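You operate a simulated robot arm through the tools that you are given. There is no shell and no other tool.

You run a simulated robot arm. Do the job below in one go: nothing can be reset, and whatever is moved stays where it is left.

JOB
Swap the spent cream candle for the white one and light the lantern.
Fine: spent candle on the slab table; the white one lit in its socket, the wire lantern square over it. Set down upright: wire lantern, what you pick out.

The check looks at the end state, three seconds after you hand in, the way a careful person would. Anything else that was tipped, shoved, dropped, spilled or broken makes it a failure.

ROBOT AND FRAMES
A 6-joint arm with a two-finger parallel gripper, fixed in place. Base frame: the origin is at the foot of the arm, x ahead of it, y to its left, z up; the work surface is at about z = 460. Readings come in mm, degrees, newtons and seconds.
With the tool pointing down near the work surface it reaches from about 100 to 580 mm from the base axis. Its first joint turns from -66.0 to 66.0 degrees. Payload 2.45 kg.
The tool frame sits at the grasp point between the pads (the TCP): z along the fingers, y along the line on which they close. The tips reach 24 mm beyond it. Largest opening 68 mm; finger width 17, thickness 10; the body of the gripper, 40 by 70 mm, starts 41 mm behind the TCP.
Orientation is that of the tool frame in the base frame, as a unit quaternion [x, y, z, w]. With the fingers straight down and closing along the base's y, the tool's x points along the base's -x, its y along +y and its z along -z.

CONTROLS
- The arm moves only by the tool drive_tool. Its argument "steps" is a list that holds one entry, the list of rows, each a list of 7 numbers: the shift along the tool's x, y, z in mm, then the turn, a rotation vector about the tool's x, y, z in rad, then the finger opening in mm, from 0 to 68. In form: [[[tx, ty, tz, ax, ay, az, claw], ...]]. A call has 1 to 20 rows; each row is the pose to reach, as a shift and turn from the pose commanded when the call began, along the tool's axes at that moment. A row lasts 0.2 s, in which the tool goes at most 50 mm and 8.6 degrees; a call with a longer step from one row to the next is refused whole, and so is a gripper value outside its range. Where a pose cannot be reached the arm comes as near as it can. A force on the tool above 40 N (or 10 N above the force at the start of the call, whichever is more), or a blocked arm, ends the call early, and 0.2 s more pass. Each finger travels about 108 mm/s and halts on what it meets, pressing with about 24 N; the grip force reading is that of the motor and also rises with nothing between the fingers. The clock runs only during rows and for 0.2 s after the last one: add rows that repeat a pose to give the fingers time. It gives the time, the measured TCP pose, the force on the tool (base axes), the opening and the grip force at its end, in the units of the frame above (readings bear some noise), with the torque about the TCP (base axes, N m) and any sound that the robot's microphone picked up.
- Cameras (640 x 400 px; columns grow to the right, rows downward): "scene" is fixed at [161.4, 421.3, 1458.8]; the picture's right is [-0.77, -0.64, 0.00], its down [-0.51, 0.62, -0.60] and it looks along [0.38, -0.46, -0.80] (base axes); focal length 348 px, centre (320, 200). "wrist" rides on the gripper at [84, 11, -75] in the tool frame; the picture's right is [-0.13, 0.99, 0.00], its down [-0.60, -0.08, -0.79] and it looks along [-0.79, -0.10, 0.61] (tool axes); focal length 251 px, centre (320, 200). There is no depth. A picture from a camera that has moved, and an enlarged one, comes with that camera's place and axes in the base frame and with its lens. The place of the scene camera against the robot may be out by one fixed shift of up to 25 mm in any direction.
- grab_frame(camera): a new picture of that camera. No time passes.
- enlarge(camera, box): a new picture of the part [left, top, right, bottom] of that camera's present view, enlarged. No time passes.
- close_job(): hands the job in; it is judged then, once.

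Places have to be worked out from the pictures, the camera data and where the tool is seen. Open the gripper and draw the arm clear of the work before you hand the job in, unless the task says otherwise.

The tools are called after "Emit:" as a command line: name --argument value ..., lists and objects as JSON in quotes. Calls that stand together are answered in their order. drive_tool: Moves the arm, as the interface text tells. Its arguments: {"type":"object","properties":{"steps":{"type":"array","items":{"type":"array","items":{"type":"array","items":{"type":"number"}}}}},"required":["steps"]} The other tools are called the same way: grab_frame (camera) takes a picture; enlarge (camera, box) takes an enlarged picture of a part of a camera's view; close_job () hands the job in.

At the start:

```text
time_s: 0.0
ee_pos: [487.9, -16.1, 866.6]
tool_rot: [0.001, 1.0, -0.001, 0.0]
wrist_force: [0.0, -0.3, -0.6]
torque: [0.0, 0.0, 0.02]
gripper_width: 68.2
gripper_force: 0.1
```

scene: 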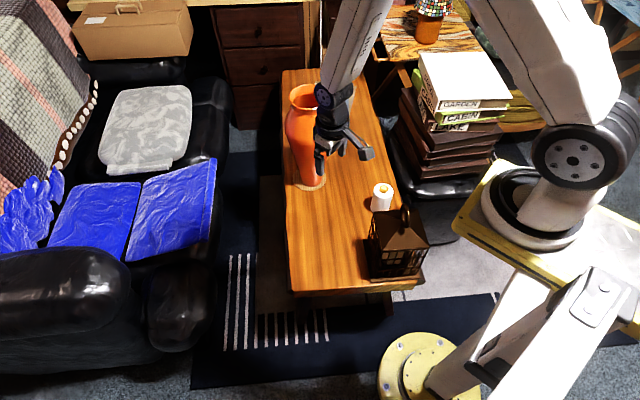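
wrist: 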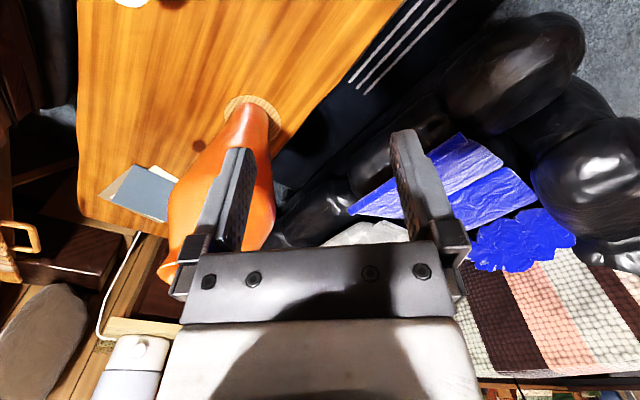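

The scene shows a wooden table with an orange vase, a white candle and a dark lantern house; I'll enlarge the areas to understand what is where.

Emit:
enlarge --camera "scene" --box '[340, 160, 460, 300]'

Emit:
enlarge --camera "scene" --box '[260, 60, 440, 200]'

Emit:
enlarge --camera "wrist" --box '[60, 0, 300, 240]'

```text
2.86 times, centred on (400, 230) of scene
camera zoom: at [161.4, 421.3, 1458.8], right [-0.77, -0.64, 0.0], down [-0.51, 0.62, -0.6], along [0.38, -0.46, -0.8], focal length 995 px, centre (91, 114)
```

zoom: 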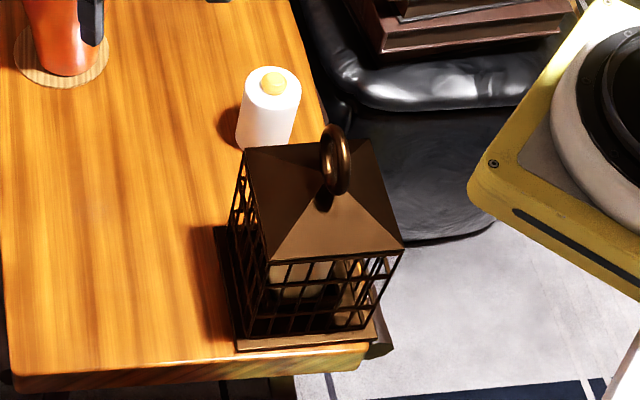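

```text
2.86 times, centred on (350, 130) of scene
camera zoom: at [161.4, 421.3, 1458.8], right [-0.77, -0.64, 0.0], down [-0.51, 0.62, -0.6], along [0.38, -0.46, -0.8], focal length 995 px, centre (234, 400)
```

zoom: 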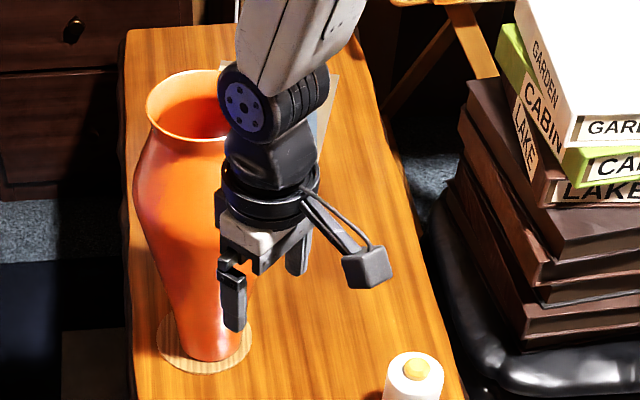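

```text
1.67 times, centred on (180, 120) of wrist
camera zoom: at [405.7, -5.5, 940.7], right [0.13, 0.99, 0.0], down [0.6, -0.08, 0.79], along [0.79, -0.1, -0.61], focal length 419 px, centre (553, 333)
```

zoom: 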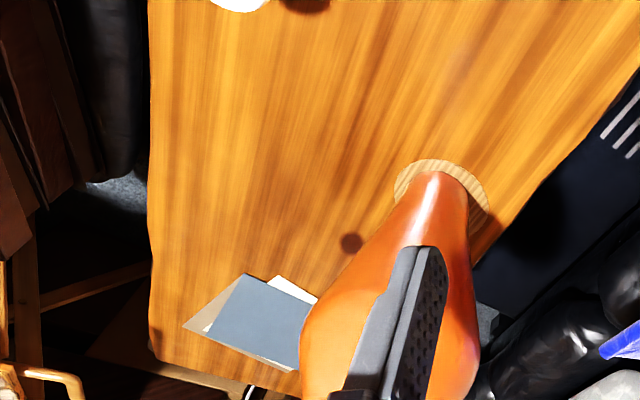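

The white candle stands next to a house-shaped cage lantern with a ring on top; I judge the candle near (470,-280) and the lantern near (305,-135). I'll move the wrist camera back and tilt it down for a closer look.

Emit:
drive_tool --steps '[[[34, -16.3, 5.3, 0, 0.075, 0, 68], [68, -32.6, 10.6, 0, 0.15, 0, 68], [102, -48.9, 15.9, 0, 0.225, 0, 68], [136, -65.1, 21.1, 0, 0.3, 0, 68], [170, -81.4, 26.4, 0, 0.375, 0, 68], [204, -97.7, 31.7, 0, 0.45, 0, 68], [238, -114, 37, 0, 0.52, 0, 68]]]'

Emit:
grab_frame --camera "wrist"

Emit:
grab_frame --camera "scene"

```text
time_s: 1.6
ee_pos: [249.0, -131.1, 829.4]
tool_rot: [0.0, 0.966, 0.0, -0.258]
wrist_force: [-0.1, 0.2, 0.2]
torque: [0.0, -0.01, -0.01]
gripper_width: 68.1
gripper_force: 0.1
```

```text
taken
camera wrist: at [215.4, -118.4, 934.8], right [0.11, 0.99, -0.06], down [0.92, -0.08, 0.39], along [0.38, -0.1, -0.92], focal length 251 px, centre (320, 200)
```

wrist: 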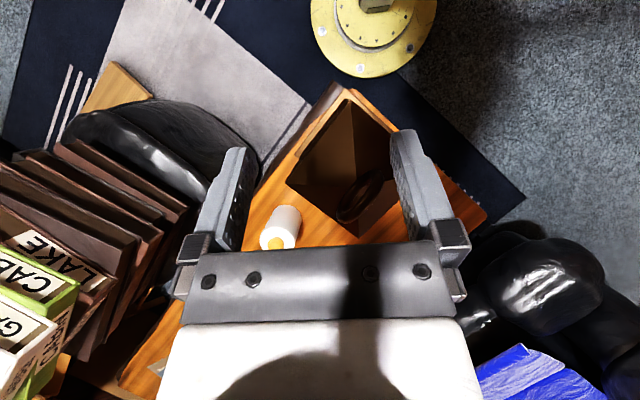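

```text
taken
```

scene: 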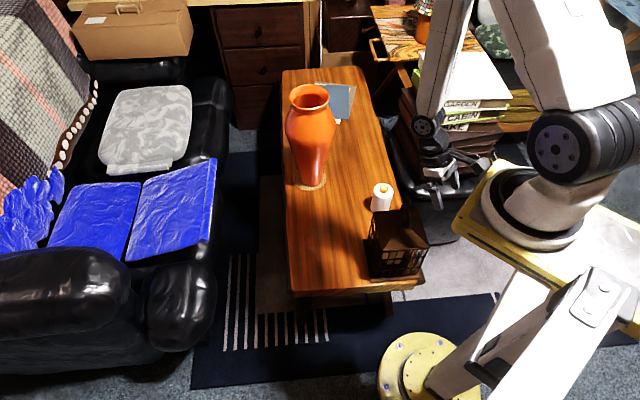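

The lantern's roof with its ring and the white candle are both seen from above. I'll enlarge to measure them.

Emit:
enlarge --camera "wrist" --box '[240, 70, 440, 250]'

Emit:
enlarge --camera "scene" --box '[350, 170, 450, 300]'

```text
2.22 times, centred on (340, 160) of wrist
camera zoom: at [215.4, -118.4, 934.8], right [0.11, 0.99, -0.06], down [0.92, -0.08, 0.39], along [0.38, -0.1, -0.92], focal length 559 px, centre (276, 289)
```

zoom: 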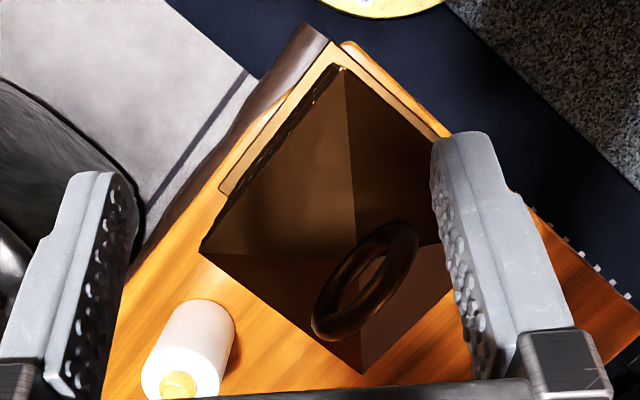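

```text
3.08 times, centred on (400, 235) of scene
camera zoom: at [161.4, 421.3, 1458.8], right [-0.77, -0.64, 0.0], down [-0.51, 0.62, -0.6], along [0.38, -0.46, -0.8], focal length 1072 px, centre (74, 92)
```

zoom: 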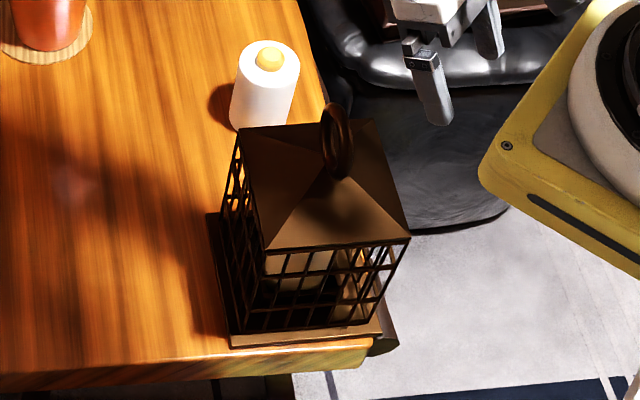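

I need a second viewpoint for depth and to see inside the cage. I'll go to about (180,-60,700) looking at the lantern from the arm's side.

Emit:
drive_tool --steps '[[[-0.8, 11.8, 24.4, -0.0168, -0.0862, 0.0625, 68], [-1.6, 23.7, 48.7, -0.0335, -0.1723, 0.125, 68], [-2.4, 35.5, 73.1, -0.0503, -0.2585, 0.1875, 68], [-3.1, 47.3, 97.5, -0.067, -0.3447, 0.25, 68], [-3.9, 59.2, 121.8, -0.0838, -0.4308, 0.3125, 68], [-4.7, 71, 146.2, -0.1005, -0.517, 0.375, 68]]]'

Emit:
grab_frame --camera "wrist"

Emit:
enlarge --camera "wrist" --box '[200, 50, 440, 230]'

```text
time_s: 3.0
ee_pos: [233.1, -95.4, 702.2]
tool_rot: [0.189, 0.979, -0.057, -0.046]
wrist_force: [0.3, 0.5, 0.2]
torque: [-0.01, 0.04, 0.02]
gripper_width: 68.0
gripper_force: 0.0
out of reach, approached as far as the arm can: row 3, 4, 5, 6
```

```text
taken
camera wrist: at [168.3, -45.2, 779.9], right [0.48, 0.87, -0.14], down [0.62, -0.22, 0.75], along [0.62, -0.45, -0.64], focal length 251 px, centre (320, 200)
```

wrist: 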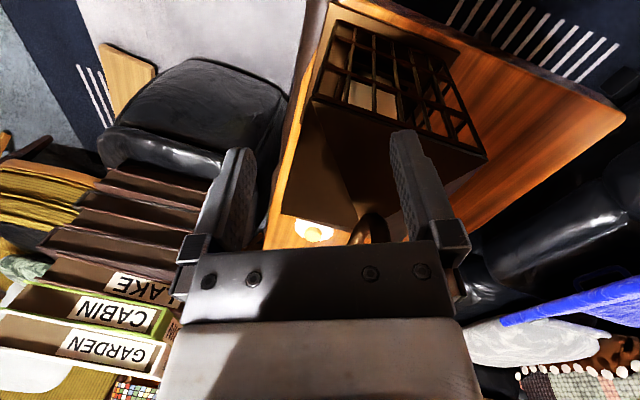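

```text
2.22 times, centred on (320, 140) of wrist
camera zoom: at [168.3, -45.2, 779.9], right [0.48, 0.87, -0.14], down [0.62, -0.22, 0.75], along [0.62, -0.45, -0.64], focal length 559 px, centre (320, 333)
```

zoom: 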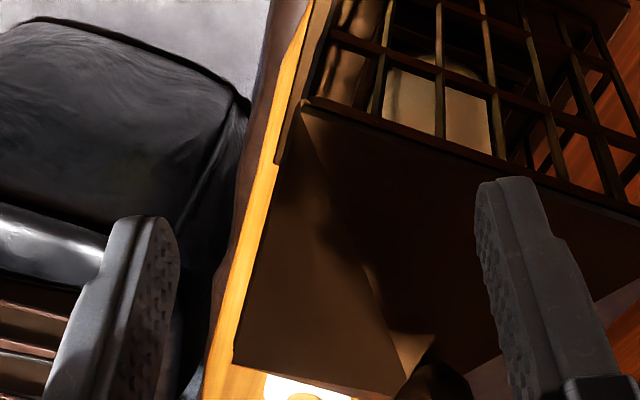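

Triangulating the two views: the roof is a ~125 mm square turned 45°, centred near (310,-104), eave z≈637, ring centre z≈705. I'll rise and look toward the white candle, with the tool straight down and turned -45°.

Emit:
drive_tool --steps '[[[3.4, -6.4, -49.4, -0.0236, -0.007, 0.0672, 68], [6.8, -12.9, -98.8, -0.0472, -0.0139, 0.1344, 68], [-35.5, -22.3, -107.6, -0.0709, -0.0209, 0.2017, 68], [-77.8, -31.6, -116.4, -0.0945, -0.0278, 0.2689, 68], [-120.1, -41, -125.2, -0.1181, -0.0348, 0.3361, 68], [-162.5, -50.4, -134, -0.1417, -0.0417, 0.4033, 68]]]'

Emit:
grab_frame --camera "wrist"

Emit:
enlarge --camera "wrist" --box '[220, 20, 420, 160]'

```text
time_s: 4.4
ee_pos: [356.5, -192.9, 826.0]
tool_rot: [0.271, 0.962, -0.039, 0.015]
wrist_force: [-0.6, 1.0, 0.2]
torque: [0.0, -0.02, 0.02]
gripper_width: 68.0
gripper_force: 0.0
out of reach, approached as far as the arm can: row 1, 2, 5, 6
```

```text
taken
camera wrist: at [291.4, -132.0, 895.4], right [0.63, 0.77, -0.06], down [0.47, -0.32, 0.83], along [0.62, -0.55, -0.56], focal length 251 px, centre (320, 200)
```

wrist: 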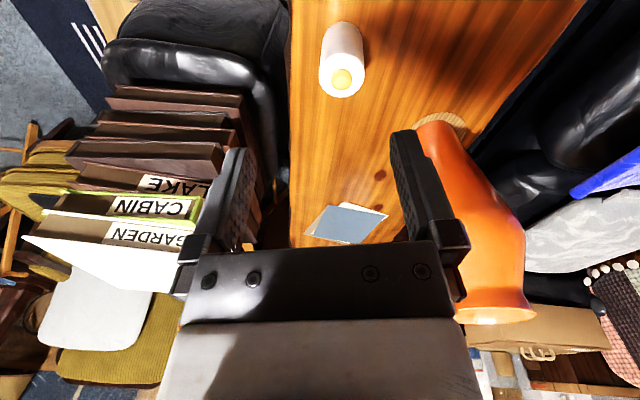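

```text
2.86 times, centred on (320, 90) of wrist
camera zoom: at [291.4, -132.0, 895.4], right [0.63, 0.77, -0.06], down [0.47, -0.32, 0.83], along [0.62, -0.55, -0.56], focal length 718 px, centre (320, 514)
```

zoom: 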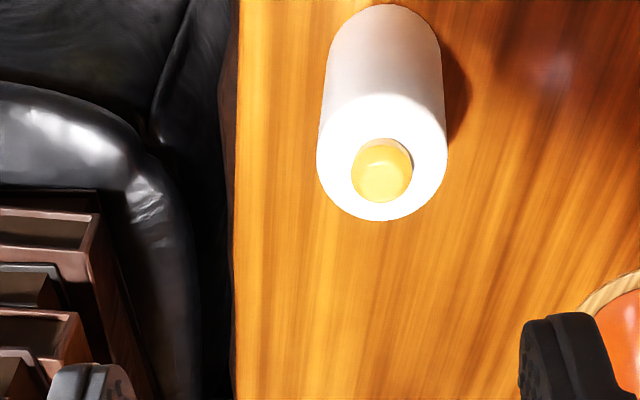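

The white candle (about 60 mm across, ~100 tall, with a yellow dome on top) stands near (442,-243). I'll take a closer look at its top and at the card on the table, to learn how it's lit.

Emit:
enlarge --camera "wrist" --box '[300, 15, 380, 105]'

Emit:
enlarge --camera "wrist" --box '[290, 160, 400, 250]'

Emit:
enlarge --camera "scene" --box '[360, 170, 410, 220]'

Emit:
enlarge --camera "scene" --box '[360, 200, 440, 295]'

```text
4.44 times, centred on (340, 60) of wrist
camera zoom: at [291.4, -132.0, 895.4], right [0.63, 0.77, -0.06], down [0.47, -0.32, 0.83], along [0.62, -0.55, -0.56], focal length 1118 px, centre (231, 822)
```

zoom: 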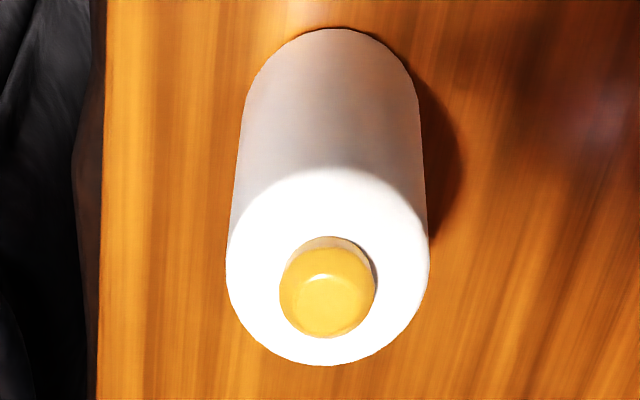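

```text
4.44 times, centred on (345, 205) of wrist
camera zoom: at [291.4, -132.0, 895.4], right [0.63, 0.77, -0.06], down [0.47, -0.32, 0.83], along [0.62, -0.55, -0.56], focal length 1118 px, centre (209, 178)
```

zoom: 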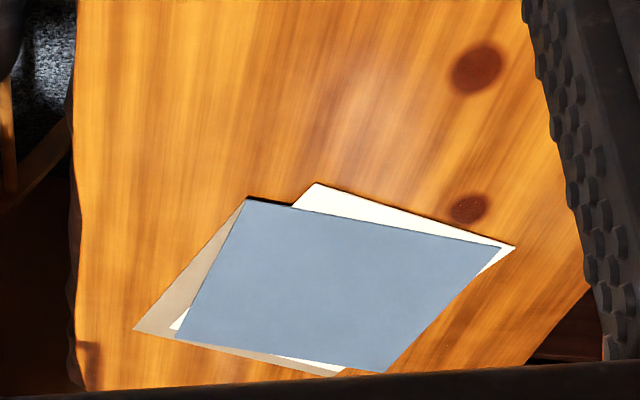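

```text
8.00 times, centred on (385, 195) of scene
camera zoom: at [161.4, 421.3, 1458.8], right [-0.77, -0.64, 0.0], down [-0.51, 0.62, -0.6], along [0.38, -0.46, -0.8], focal length 2787 px, centre (-200, 240)
```

zoom: 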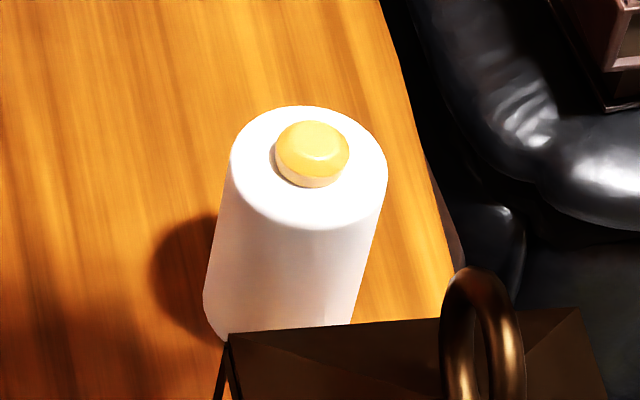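

```text
4.21 times, centred on (400, 248) of scene
camera zoom: at [161.4, 421.3, 1458.8], right [-0.77, -0.64, 0.0], down [-0.51, 0.62, -0.6], along [0.38, -0.46, -0.8], focal length 1467 px, centre (-17, 0)
```

zoom: 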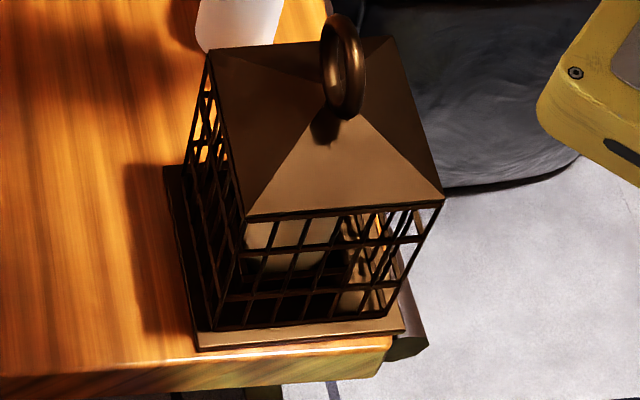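

The yellow cap looks like a push button. Straight-down poses near the lantern hit the arm's inner reach limit, so I'll use a 30° tilt in the ring's plane (closing along (1,1)) and hover above the ring to check reach.

Emit:
drive_tool --steps '[[[10.6, 9, 4.1, -0.0242, 0.1153, 0.043, 68], [21.2, 18, 8.2, -0.0484, 0.2307, 0.086, 68], [31.8, 26.9, 12.2, -0.0726, 0.346, 0.129, 68], [42.4, 35.9, 16.3, -0.0968, 0.4614, 0.172, 68], [53, 44.9, 20.4, -0.121, 0.5767, 0.215, 68], [53, 44.9, 20.4, -0.121, 0.5767, 0.215, 68]]]'

Emit:
grab_frame --camera "wrist"

Emit:
grab_frame --camera "scene"

```text
time_s: 5.8
ee_pos: [343.8, -114.7, 803.2]
tool_rot: [0.455, 0.845, 0.137, -0.246]
wrist_force: [0.0, 0.6, 0.0]
torque: [-0.02, 0.02, -0.02]
gripper_width: 67.9
gripper_force: 0.0
out of reach, approached as far as the arm can: row 1
```

```text
taken
camera wrist: at [336.4, -81.7, 909.9], right [0.89, 0.45, -0.06], down [0.45, -0.83, 0.34], along [0.1, -0.33, -0.94], focal length 251 px, centre (320, 200)
```

wrist: 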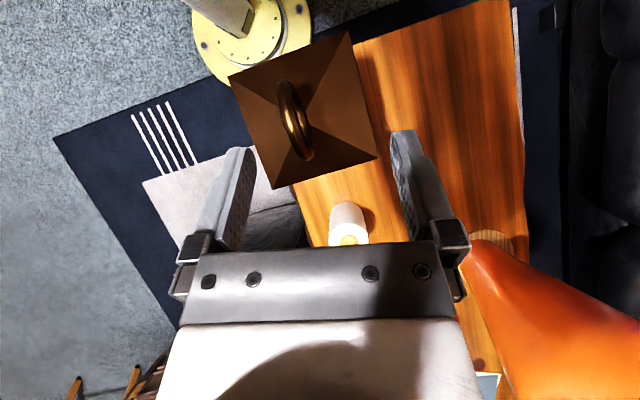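

```text
taken
```

scene: 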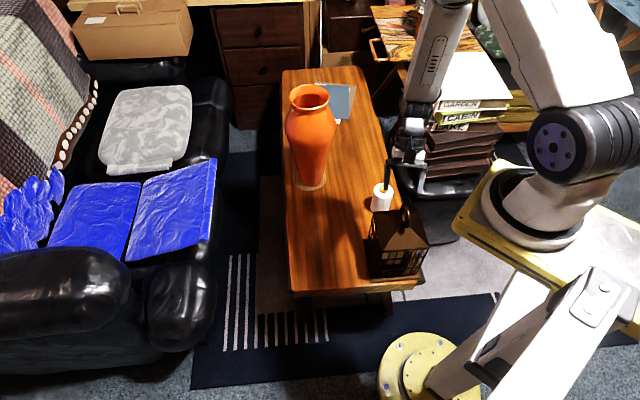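

Reachable, though turned a little beyond the wanted -45°. I'll zoom in on the ring to measure it from here.

Emit:
enlarge --camera "wrist" --box '[225, 20, 385, 195]'

Emit:
enlarge --camera "wrist" --box '[300, 180, 400, 250]'

```text
2.29 times, centred on (305, 108) of wrist
camera zoom: at [336.4, -81.7, 909.9], right [0.89, 0.45, -0.06], down [0.45, -0.83, 0.34], along [0.1, -0.33, -0.94], focal length 575 px, centre (354, 411)
```

zoom: 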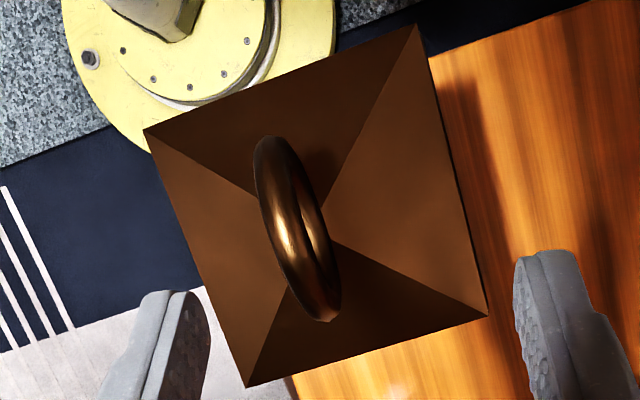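

```text
5.71 times, centred on (350, 215) of wrist
camera zoom: at [336.4, -81.7, 909.9], right [0.89, 0.45, -0.06], down [0.45, -0.83, 0.34], along [0.1, -0.33, -0.94], focal length 1437 px, centre (149, 114)
```

zoom: 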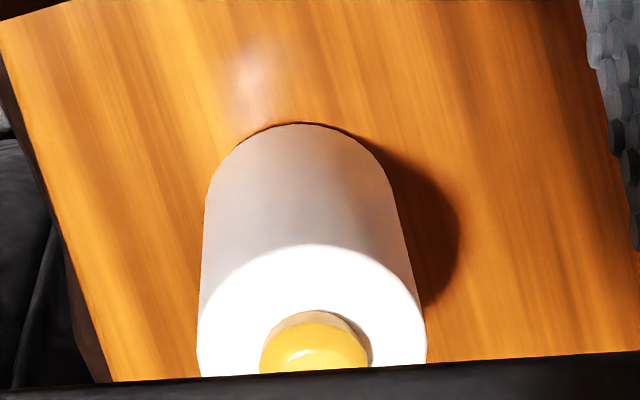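

From this view the lantern centre is (312,-104.5), ring extents confirm its plane lies along (1,-1) with the top at z≈733. I'll correct the orientation and hover 60 mm back along the approach line.

Emit:
drive_tool --steps '[[[-11.5, -7.6, 14.7, 0.0565, -0.0232, -0.0854, 68], [-22.9, -15.2, 29.4, 0.113, -0.0463, -0.1707, 68], [-22.9, -15.2, 29.4, 0.113, -0.0463, -0.1707, 68], [-22.9, -15.2, 29.4, 0.113, -0.0463, -0.1707, 68]]]'

Emit:
grab_frame --camera "wrist"

```text
time_s: 6.8
ee_pos: [332.4, -125.7, 764.4]
tool_rot: [0.369, 0.893, 0.099, -0.238]
wrist_force: [0.1, 0.0, 0.0]
torque: [-0.02, 0.0, 0.03]
gripper_width: 67.7
gripper_force: 0.0
```

```text
taken
camera wrist: at [316.2, -91.5, 871.2], right [0.78, 0.62, -0.07], down [0.6, -0.7, 0.39], along [0.2, -0.34, -0.92], focal length 251 px, centre (320, 200)
```

wrist: 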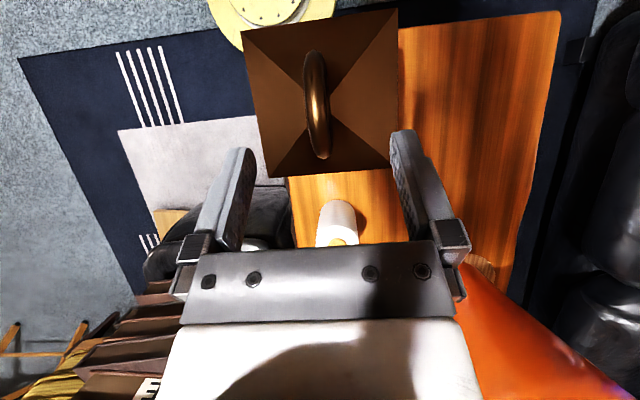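

Tool orientation is right and the ring lies in the fingers' mid-plane. Advance 58 mm along the tool axis to straddle the ring.

Emit:
drive_tool --steps '[[[0, 0, 15, 0, 0, 0, 68], [0, 0, 30, 0, 0, 0, 68], [0, 0, 45, 0, 0, 0, 68], [0, 0, 58, 0, 0, 0, 68], [0, 0, 58, 0, 0, 0, 68]]]'

Emit:
grab_frame --camera "wrist"

Emit:
enlarge --camera "scene" --box '[360, 160, 450, 290]'

```text
time_s: 8.0
ee_pos: [311.9, -105.0, 714.8]
tool_rot: [0.369, 0.893, 0.098, -0.239]
wrist_force: [0.4, 0.4, 0.8]
torque: [0.01, 0.01, -0.01]
gripper_width: 68.2
gripper_force: 0.0
```

```text
taken
camera wrist: at [295.7, -70.6, 820.9], right [0.78, 0.62, -0.06], down [0.6, -0.7, 0.39], along [0.2, -0.34, -0.92], focal length 251 px, centre (320, 200)
```

wrist: 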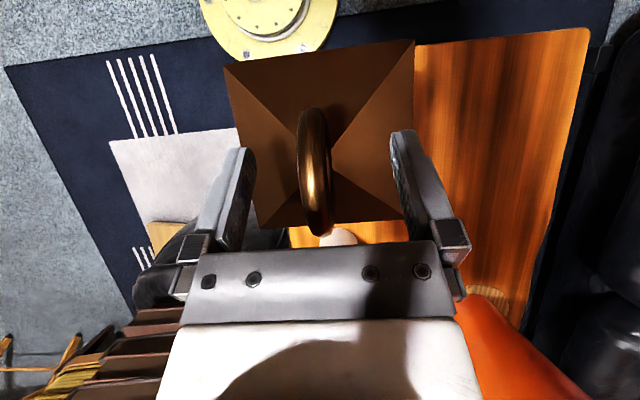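

```text
3.08 times, centred on (405, 225) of scene
camera zoom: at [161.4, 421.3, 1458.8], right [-0.77, -0.64, 0.0], down [-0.51, 0.62, -0.6], along [0.38, -0.46, -0.8], focal length 1072 px, centre (58, 123)
```

zoom: 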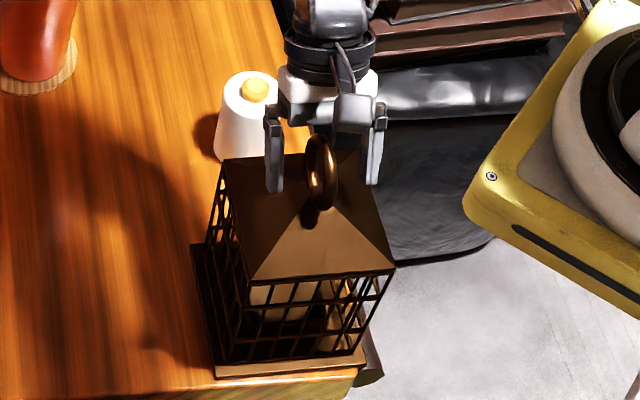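

The ring is about 2.5 mm off centre toward the left finger; I'll shift that much and close on it.

Emit:
drive_tool --steps '[[[0, -2.5, 0, 0, 0, 0, 68], [0, -2.5, 0, 0, 0, 0, 45], [0, -2.5, 0, 0, 0, 0, 25], [0, -2.5, 0, 0, 0, 0, 12], [0, -2.5, 0, 0, 0, 0, 0], [0, -2.5, 0, 0, 0, 0, 0], [0, -2.5, 0, 0, 0, 0, 0]]]'

Emit:
grab_frame --camera "wrist"

```text
time_s: 9.6
ee_pos: [309.4, -106.4, 714.8]
tool_rot: [0.368, 0.893, 0.098, -0.239]
wrist_force: [0.0, 1.1, -0.5]
torque: [-0.04, -0.01, 0.03]
gripper_width: 12.3
gripper_force: 24.0
```

```text
taken
camera wrist: at [293.8, -72.5, 821.0], right [0.78, 0.62, -0.07], down [0.6, -0.7, 0.39], along [0.2, -0.34, -0.92], focal length 251 px, centre (320, 200)
```

wrist: 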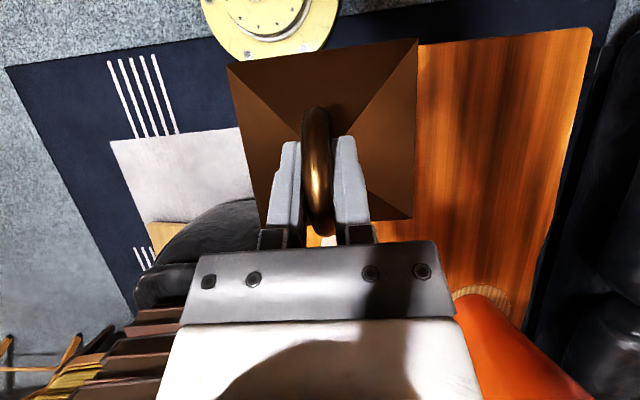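

Gripped the ring (12.3 mm). Lift 25 mm straight up and check what comes along.

Emit:
drive_tool --steps '[[[2.5, -2.5, -4.3, 0, 0, 0, 0], [5, -2.5, -8.7, 0, 0, 0, 0], [7.5, -2.5, -13, 0, 0, 0, 0], [10, -2.5, -17.3, 0, 0, 0, 0], [12.5, -2.5, -21.7, 0, 0, 0, 0], [12.5, -2.5, -21.7, 0, 0, 0, 0]]]'

Emit:
enlarge --camera "scene" --box '[360, 160, 450, 300]'

```text
time_s: 11.0
ee_pos: [308.0, -108.4, 739.9]
tool_rot: [0.369, 0.893, 0.098, -0.239]
wrist_force: [-0.4, 0.4, -3.6]
torque: [0.02, -0.02, 0.02]
gripper_width: 12.3
gripper_force: 24.2
```

```text
2.86 times, centred on (405, 230) of scene
camera zoom: at [161.4, 421.3, 1458.8], right [-0.77, -0.64, 0.0], down [-0.51, 0.62, -0.6], along [0.38, -0.46, -0.8], focal length 995 px, centre (77, 114)
```

zoom: 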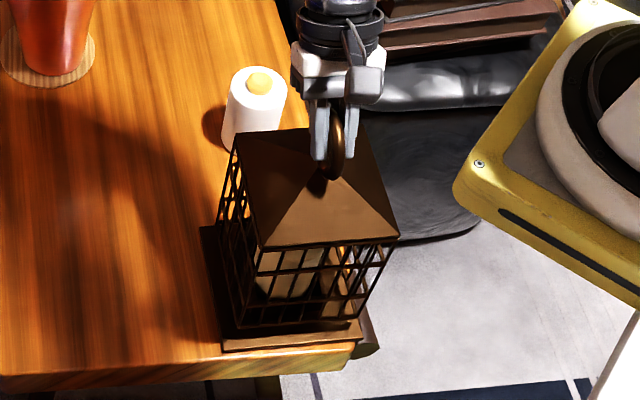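

Only the cage rises (about 0.35 kg), upright. Continue lifting while removing the extra 2.5 mm sideways offset I added.

Emit:
drive_tool --steps '[[[7.5, 2.5, -13, 0, 0, 0, 0], [15, 2.5, -26, 0, 0, 0, 0], [22.5, 2.5, -39, 0, 0, 0, 0], [30, 2.5, -52, 0, 0, 0, 0], [37.5, 2.5, -65, 0, 0, 0, 0], [45, 2.5, -78, 0, 0, 0, 0], [45, 2.5, -78, 0, 0, 0, 0]]]'

Emit:
enlarge --camera "scene" --box '[350, 120, 460, 300]'

Emit:
grab_frame --camera "wrist"

```text
time_s: 12.6
ee_pos: [310.3, -105.0, 830.3]
tool_rot: [0.369, 0.893, 0.098, -0.238]
wrist_force: [-0.5, -0.4, -3.9]
torque: [-0.01, 0.0, 0.02]
gripper_width: 12.1
gripper_force: 23.6
```

```text
2.22 times, centred on (405, 210) of scene
camera zoom: at [161.4, 421.3, 1458.8], right [-0.77, -0.64, 0.0], down [-0.51, 0.62, -0.6], along [0.38, -0.46, -0.8], focal length 774 px, centre (131, 178)
```

zoom: 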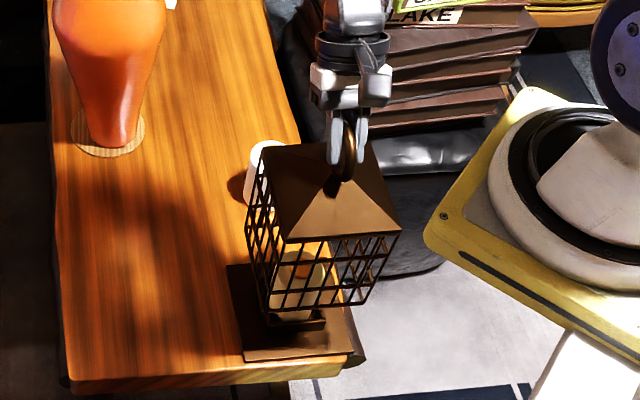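

```text
taken
camera wrist: at [294.1, -71.3, 935.4], right [0.78, 0.62, -0.07], down [0.6, -0.7, 0.39], along [0.2, -0.34, -0.92], focal length 251 px, centre (320, 200)
```

wrist: 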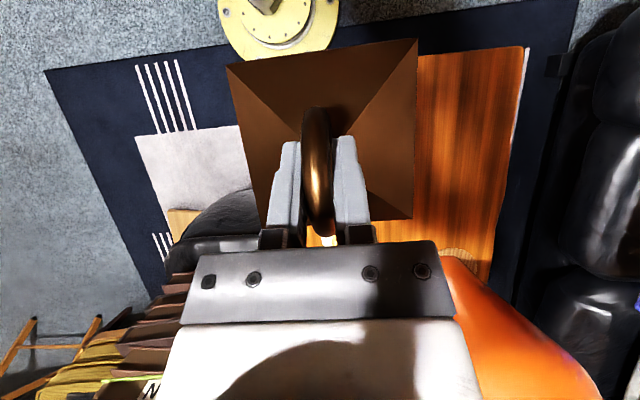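

Cage is up 115 mm, but the candle's top (~580) may still be level with the cage bottom. I'll lift another 40 mm before moving sideways.

Emit:
drive_tool --steps '[[[5, 0, -8.7, 0, 0, 0, 0], [10, 0, -17.3, 0, 0, 0, 0], [15, 0, -26, 0, 0, 0, 0], [20, 0, -34.6, 0, 0, 0, 0], [20, 0, -34.6, 0, 0, 0, 0]]]'

Emit:
enlarge --camera "scene" --box '[350, 120, 460, 300]'

```text
time_s: 13.8
ee_pos: [309.1, -105.7, 870.2]
tool_rot: [0.369, 0.893, 0.097, -0.239]
wrist_force: [-0.3, 0.3, -3.2]
torque: [0.04, 0.0, 0.01]
gripper_width: 11.9
gripper_force: 23.8
```

```text
2.22 times, centred on (405, 210) of scene
camera zoom: at [161.4, 421.3, 1458.8], right [-0.77, -0.64, 0.0], down [-0.51, 0.62, -0.6], along [0.38, -0.46, -0.8], focal length 774 px, centre (131, 178)
```

zoom: 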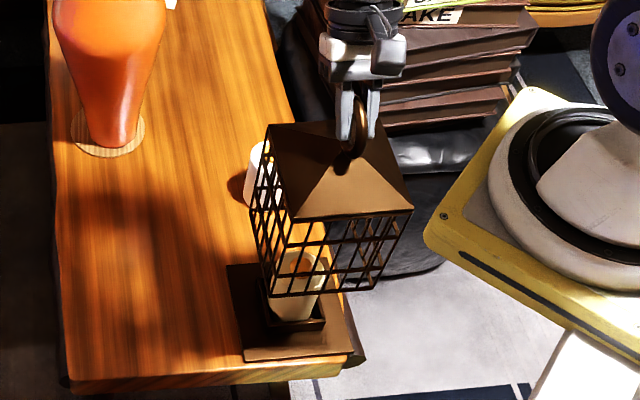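

The cage (bottom ~618) now clears the candle. Carry it sideways over the empty near corner of the table, to about (470,0).

Emit:
drive_tool --steps '[[[-2.1, 11.8, -1.2, 0, 0, 0, 0], [-6.3, 35.3, -3.7, 0, 0, 0, 0], [-10.6, 58.9, -6.1, 0, 0, 0, 0], [-14.8, 82.5, -8.5, 0, 0, 0, 0], [-19, 106, -11, 0, 0, 0, 0], [-23.2, 129.6, -13.4, 0, 0, 0, 0], [-27.5, 153.2, -15.8, 0, 0, 0, 0], [-31.7, 176.7, -18.3, 0, 0, 0, 0], [-33.8, 188.5, -19.5, 0, 0, 0, 0], [-33.8, 188.5, -19.5, 0, 0, 0, 0]]]'

Emit:
grab_frame --camera "scene"

Emit:
enlarge --camera "scene" --box '[270, 120, 450, 300]'

Emit:
grab_frame --camera "wrist"

```text
time_s: 16.0
ee_pos: [470.4, 0.4, 870.0]
tool_rot: [0.368, 0.893, 0.098, -0.239]
wrist_force: [-0.5, 1.3, -2.8]
torque: [0.04, -0.04, -0.01]
gripper_width: 11.8
gripper_force: 23.8
```

```text
taken
```

scene: 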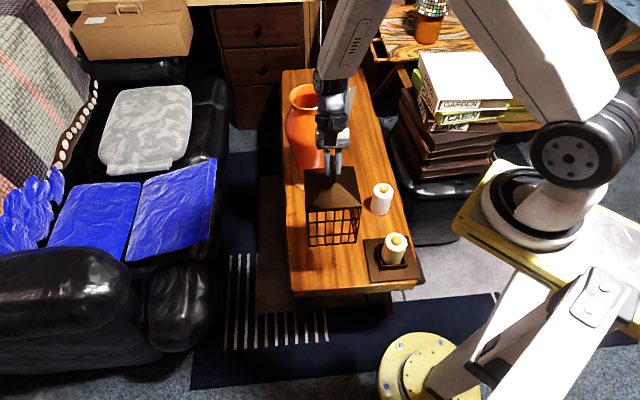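

```text
2.22 times, centred on (360, 210) of scene
camera zoom: at [161.4, 421.3, 1458.8], right [-0.77, -0.64, 0.0], down [-0.51, 0.62, -0.6], along [0.38, -0.46, -0.8], focal length 774 px, centre (231, 178)
```

zoom: 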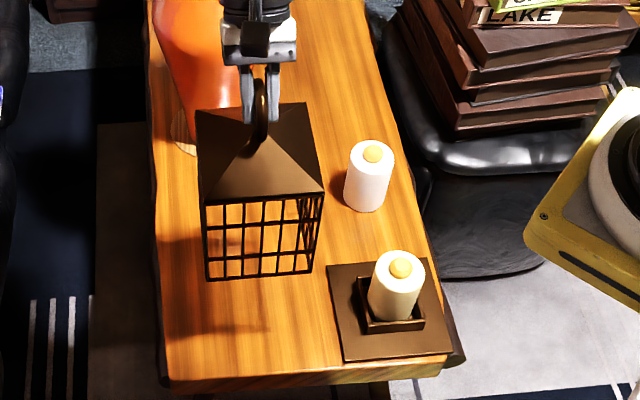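

```text
taken
camera wrist: at [454.1, 33.7, 975.0], right [0.78, 0.62, -0.07], down [0.6, -0.7, 0.39], along [0.2, -0.34, -0.92], focal length 251 px, centre (320, 200)
```

wrist: 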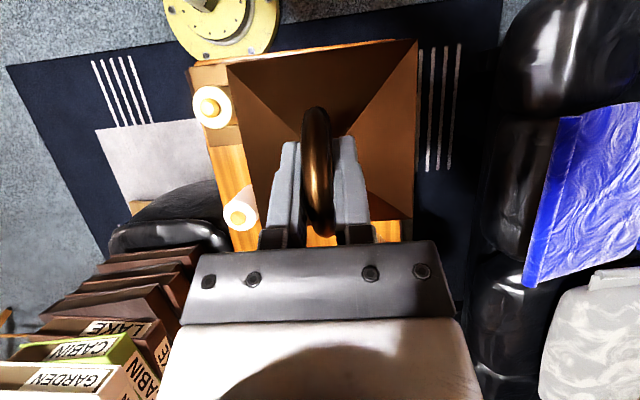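

The base plate with a square socket and the cream candle is now uncovered. I'll lower the cage here: first 135 mm, then slowly to contact.

Emit:
drive_tool --steps '[[[-6, 0, 10.4, 0, 0, 0, 0], [-16, 0, 27.7, 0, 0, 0, 0], [-28, 0, 48.5, 0, 0, 0, 0], [-40, 0, 69.3, 0, 0, 0, 0], [-52, 0, 90.1, 0, 0, 0, 0], [-62, 0, 107.4, 0, 0, 0, 0], [-67.5, 0, 116.9, 0, 0, 0, 0], [-67.5, 0, 116.9, 0, 0, 0, 0]]]'

Emit:
enlarge --camera "scene" --box '[270, 120, 450, 300]'

```text
time_s: 17.8
ee_pos: [470.9, 0.4, 734.2]
tool_rot: [0.369, 0.893, 0.1, -0.238]
wrist_force: [0.5, 0.0, -3.8]
torque: [-0.01, -0.02, -0.03]
gripper_width: 12.2
gripper_force: 23.6
```

```text
2.22 times, centred on (360, 210) of scene
camera zoom: at [161.4, 421.3, 1458.8], right [-0.77, -0.64, 0.0], down [-0.51, 0.62, -0.6], along [0.38, -0.46, -0.8], focal length 774 px, centre (231, 178)
```

zoom: 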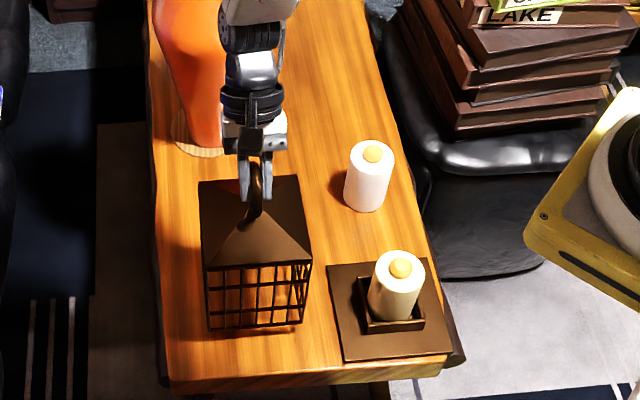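

Still hanging free with ~3.8 N weight. Lowering slowly in 3 mm rows, watching the force.

Emit:
drive_tool --steps '[[[-1.5, 0, 2.6, 0, 0, 0, 0], [-3, 0, 5.2, 0, 0, 0, 0], [-4.5, 0, 7.8, 0, 0, 0, 0], [-6, 0, 10.4, 0, 0, 0, 0], [-7.5, 0, 13, 0, 0, 0, 0], [-7.5, 0, 13, 0, 0, 0, 0]]]'

```text
time_s: 19.2
ee_pos: [469.7, -0.6, 718.5]
tool_rot: [0.368, 0.893, 0.097, -0.239]
wrist_force: [0.2, 0.0, -3.4]
torque: [-0.01, -0.02, 0.0]
gripper_width: 12.2
gripper_force: 24.2
```

Emit:
drive_tool --steps '[[[-1, 0, 1.7, 0, 0, 0, 0], [-2, 0, 3.5, 0, 0, 0, 0], [-3, 0, 5.2, 0, 0, 0, 0], [-4, 0, 6.9, 0, 0, 0, 0], [-4, 0, 6.9, 0, 0, 0, 0]]]'

Emit:
enlarge --camera "scene" --box '[300, 190, 380, 280]'

```text
time_s: 20.4
ee_pos: [470.8, 1.0, 711.6]
tool_rot: [0.368, 0.893, 0.099, -0.238]
wrist_force: [-0.2, -0.2, -3.6]
torque: [0.01, -0.01, 0.01]
gripper_width: 12.3
gripper_force: 24.1
```

```text
4.44 times, centred on (340, 235) of scene
camera zoom: at [161.4, 421.3, 1458.8], right [-0.77, -0.64, 0.0], down [-0.51, 0.62, -0.6], along [0.38, -0.46, -0.8], focal length 1548 px, centre (231, 44)
```

zoom: 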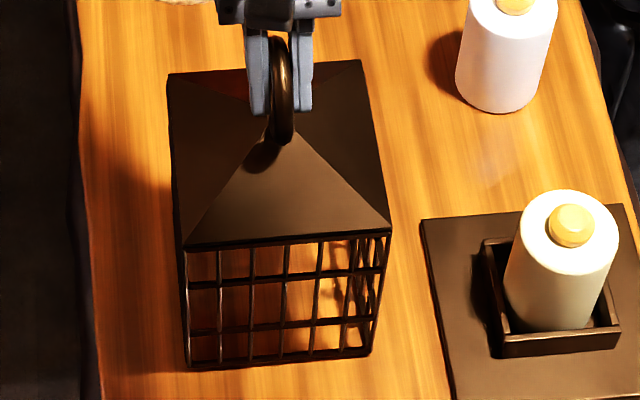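

Still free hanging at 711.6; continue down in small steps.

Emit:
drive_tool --steps '[[[-1, 0, 1.7, 0, 0, 0, 0], [-2, 0, 3.5, 0, 0, 0, 0], [-3, 0, 5.2, 0, 0, 0, 0], [-3, 0, 5.2, 0, 0, 0, 0]]]'

```text
time_s: 21.4
ee_pos: [470.4, 0.1, 707.2]
tool_rot: [0.368, 0.893, 0.098, -0.24]
wrist_force: [-1.1, 3.3, 16.4]
torque: [-0.06, -0.05, 0.01]
gripper_width: 12.3
gripper_force: 24.4
```

Contact (16 N up) at about z=707. Ease up 1.5 mm, then open the fingers.

Emit:
drive_tool --steps '[[[0.8, 0, -1.4, 0, 0, 0, 0], [0.8, 0, -1.4, 0, 0, 0, 12], [0.8, 0, -1.4, 0, 0, 0, 20], [0.8, 0, -1.4, 0, 0, 0, 40], [0.8, 0, -1.4, 0, 0, 0, 66], [0.8, 0, -1.4, 0, 0, 0, 66]]]'

Emit:
grab_frame --camera "wrist"

Emit:
enlarge --camera "scene" --box '[300, 190, 380, 280]'

```text
time_s: 22.8
ee_pos: [470.4, 0.4, 708.6]
tool_rot: [0.369, 0.893, 0.099, -0.239]
wrist_force: [-0.2, -1.1, 0.8]
torque: [-0.01, 0.0, 0.01]
gripper_width: 66.1
gripper_force: 0.1
```

```text
taken
camera wrist: at [454.7, 34.2, 813.3], right [0.78, 0.62, -0.07], down [0.6, -0.7, 0.39], along [0.2, -0.34, -0.92], focal length 251 px, centre (320, 200)
```

wrist: 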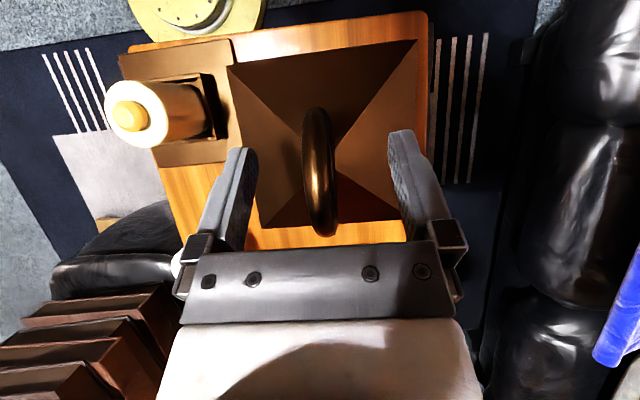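

```text
4.44 times, centred on (340, 235) of scene
camera zoom: at [161.4, 421.3, 1458.8], right [-0.77, -0.64, 0.0], down [-0.51, 0.62, -0.6], along [0.38, -0.46, -0.8], focal length 1548 px, centre (231, 44)
```

zoom: 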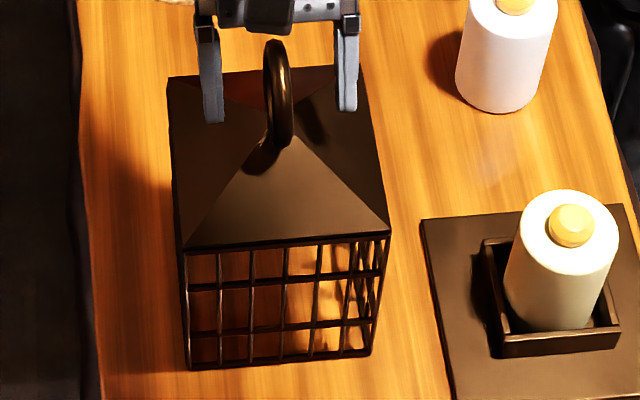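

Cage stands upright on the table. Retract along the tool axis, then swing over to look down on the cream candle and socket.

Emit:
drive_tool --steps '[[[0, 0, -20, 0, 0, 0, 68], [0, 0, -50, 0, 0, 0, 68], [0, 0, -80, 0, 0, 0, 68], [0, 0, -100, 0, 0, 0, 68], [24.4, -31.1, -87.3, 0, 0, 0, 68], [48.9, -62.2, -74.5, 0, 0, 0, 68], [73.3, -93.2, -61.8, 0, 0, 0, 68], [97.7, -124.3, -49.1, 0, 0, 0, 68], [95.4, -140.8, -19.6, 0, 0, 0, 68], [93, -157.3, 9.8, 0, 0, 0, 68], [90.7, -173.8, 39.3, 0, 0, 0, 68], [90.7, -173.8, 39.3, 0, 0, 0, 68]]]'

Emit:
grab_frame --camera "wrist"

Emit:
enlarge --camera "wrist" --box '[230, 80, 430, 250]'

```text
time_s: 25.4
ee_pos: [276.0, -54.5, 718.6]
tool_rot: [0.369, 0.893, 0.099, -0.238]
wrist_force: [0.4, -0.5, 0.3]
torque: [0.05, -0.01, 0.0]
gripper_width: 67.8
gripper_force: 0.1
```

```text
taken
camera wrist: at [260.6, -20.7, 823.6], right [0.78, 0.62, -0.07], down [0.6, -0.7, 0.39], along [0.2, -0.34, -0.92], focal length 251 px, centre (320, 200)
```

wrist: 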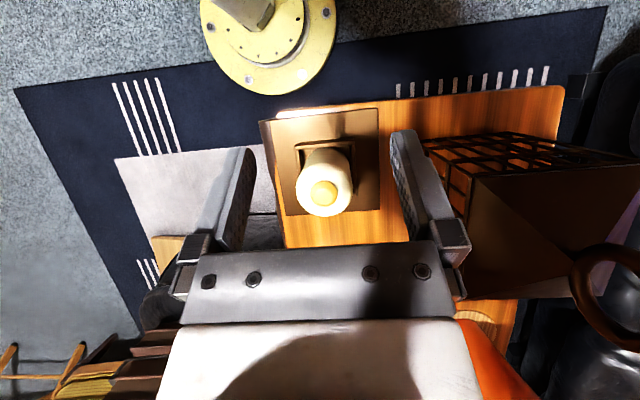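

```text
2.35 times, centred on (330, 165) of wrist
camera zoom: at [260.6, -20.7, 823.6], right [0.78, 0.62, -0.07], down [0.6, -0.7, 0.39], along [0.2, -0.34, -0.92], focal length 592 px, centre (296, 282)
```

zoom: 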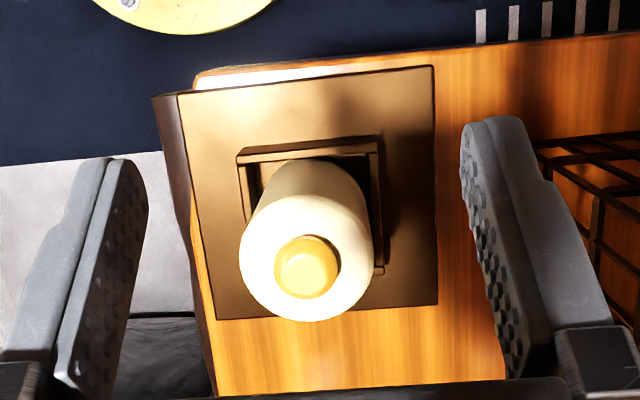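

The base plate centre computes to about (314,-105), candle top z≈565, diameter about 60. I'll zoom further to measure the diameter, and look at the scene for shape.

Emit:
enlarge --camera "wrist" --box '[285, 125, 365, 225]'

Emit:
enlarge --camera "scene" --box '[355, 175, 435, 295]'

```text
4.00 times, centred on (325, 175) of wrist
camera zoom: at [260.6, -20.7, 823.6], right [0.78, 0.62, -0.07], down [0.6, -0.7, 0.39], along [0.2, -0.34, -0.92], focal length 1006 px, centre (300, 300)
```

zoom: 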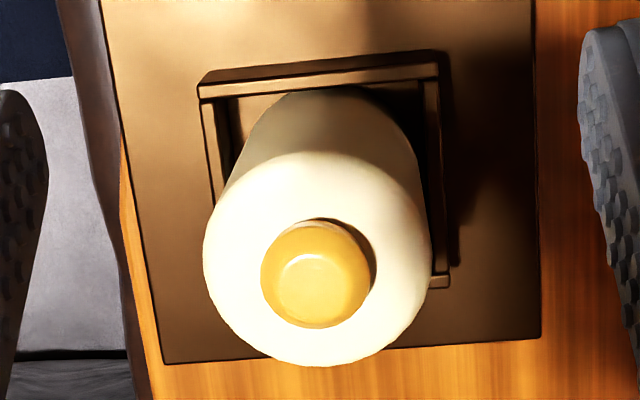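

```text
3.33 times, centred on (395, 235) of scene
camera zoom: at [161.4, 421.3, 1458.8], right [-0.77, -0.64, 0.0], down [-0.51, 0.62, -0.6], along [0.38, -0.46, -0.8], focal length 1161 px, centre (70, 83)
```

zoom: 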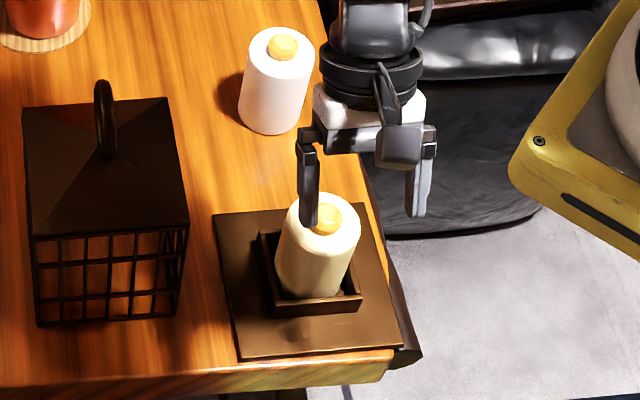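

Candle top is at z≈564 centred near (312,-103.5), about 61 mm across – tight in the 68 mm opening. I'll go tool-straight-down to hover above it (TCP z 625) and check alignment.

Emit:
drive_tool --steps '[[[-16.9, -1.6, 9.2, 0, -0.0873, 0, 68], [-33.9, -3.2, 18.4, 0, -0.1745, 0, 68], [-50.8, -4.8, 27.6, 0, -0.2618, 0, 68], [-66.2, -6.3, 34, 0, -0.3491, 0, 68], [-82, -7.9, 42, 0, -0.4363, 0, 68], [-99, -9.2, 50.9, 0, -0.5236, 0, 68], [-99, -9.2, 50.9, 0, -0.5236, 0, 68]]]'

Emit:
grab_frame --camera "wrist"

Emit:
enlarge --camera "scene" --box '[355, 175, 435, 295]'

```text
time_s: 27.0
ee_pos: [339.0, -113.4, 624.1]
tool_rot: [0.381, 0.924, 0.033, -0.01]
wrist_force: [0.1, 0.3, 0.1]
torque: [0.0, -0.01, -0.03]
gripper_width: 67.9
gripper_force: 0.1
out of reach, approached as far as the arm can: row 3, 4, 5, 6, 7
```

```text
taken
camera wrist: at [286.8, -50.9, 702.1], right [0.79, 0.61, 0.05], down [0.37, -0.54, 0.76], along [0.49, -0.58, -0.65], focal length 251 px, centre (320, 200)
```

wrist: 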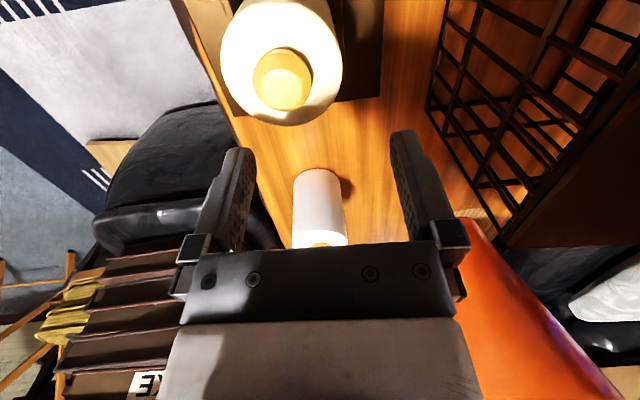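

```text
3.33 times, centred on (395, 235) of scene
camera zoom: at [161.4, 421.3, 1458.8], right [-0.77, -0.64, 0.0], down [-0.51, 0.62, -0.6], along [0.38, -0.46, -0.8], focal length 1161 px, centre (70, 83)
```

zoom: 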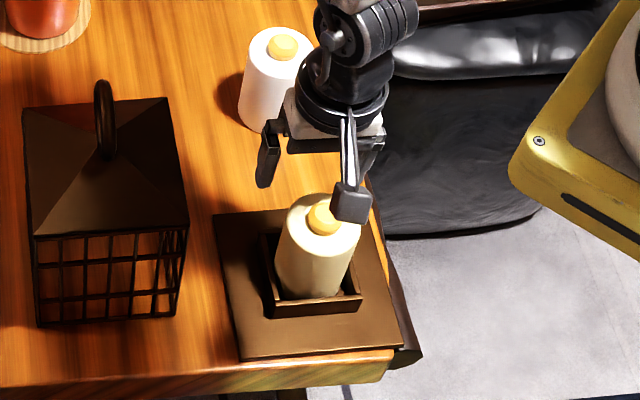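

Straight down isn't reachable this close in; the 30° tilt is. I'll return to the 30° tilt, hovering 90 mm back along the approach line to the candle.

Emit:
drive_tool --steps '[[[-4.8, -3, 0.4, 0.0128, 0.12, 0.0043, 68], [-9.6, -6, 0.8, 0.0256, 0.24, 0.0086, 68], [-14.3, -9, 1.1, 0.0383, 0.36, 0.0129, 68], [-19.1, -12.1, 1.5, 0.0511, 0.4797, 0.0172, 68], [-19.1, -12.1, 1.5, 0.0511, 0.4797, 0.0172, 68]]]'

Emit:
grab_frame --camera "wrist"

```text
time_s: 28.4
ee_pos: [361.0, -102.2, 622.4]
tool_rot: [0.495, 0.846, 0.143, -0.136]
wrist_force: [0.1, -0.4, 0.4]
torque: [-0.01, -0.01, -0.01]
gripper_width: 68.0
gripper_force: 0.2
out of reach, approached as far as the arm can: row 1, 2, 3, 4, 5
stopped in row 5: the arm was blocked; the commanded pose is now the measured one
```

```text
taken
camera wrist: at [337.8, -57.0, 721.1], right [0.93, 0.36, 0.06], down [0.29, -0.82, 0.5], along [0.23, -0.45, -0.87], focal length 251 px, centre (320, 200)
```

wrist: 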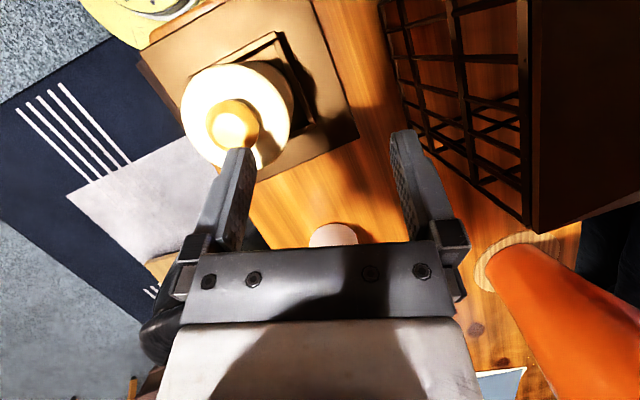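

The arm got into an awkward joint posture; nothing is touched (force ~0). I'll rise back to the known good posture at (333,-126,765) with the 30° tilt.

Emit:
drive_tool --steps '[[[14.9, 4.3, -36.9, 0.01, 0.01, -0.01, 68], [23, -2, -62, 0.064, 0.046, -0.062, 68], [31, -8, -87, 0.118, 0.082, -0.114, 68], [39, -14, -113, 0.172, 0.118, -0.166, 68], [47.2, -20.4, -138.3, 0.225, 0.1548, -0.2175, 68], [47.2, -20.4, -138.3, 0.225, 0.1548, -0.2175, 68], [47.2, -20.4, -138.3, 0.225, 0.1548, -0.2175, 68]]]'

Emit:
grab_frame --camera "scene"

```text
time_s: 30.0
ee_pos: [331.6, -125.4, 764.5]
tool_rot: [0.369, 0.892, 0.1, -0.24]
wrist_force: [0.2, 0.5, -0.3]
torque: [0.0, 0.01, 0.01]
gripper_width: 68.0
gripper_force: 0.1
```

```text
taken
```

scene: 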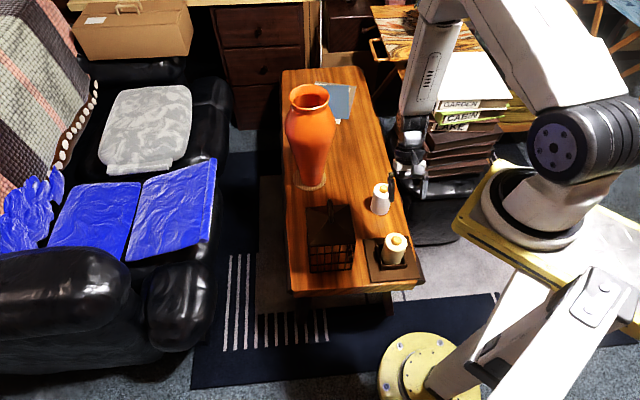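

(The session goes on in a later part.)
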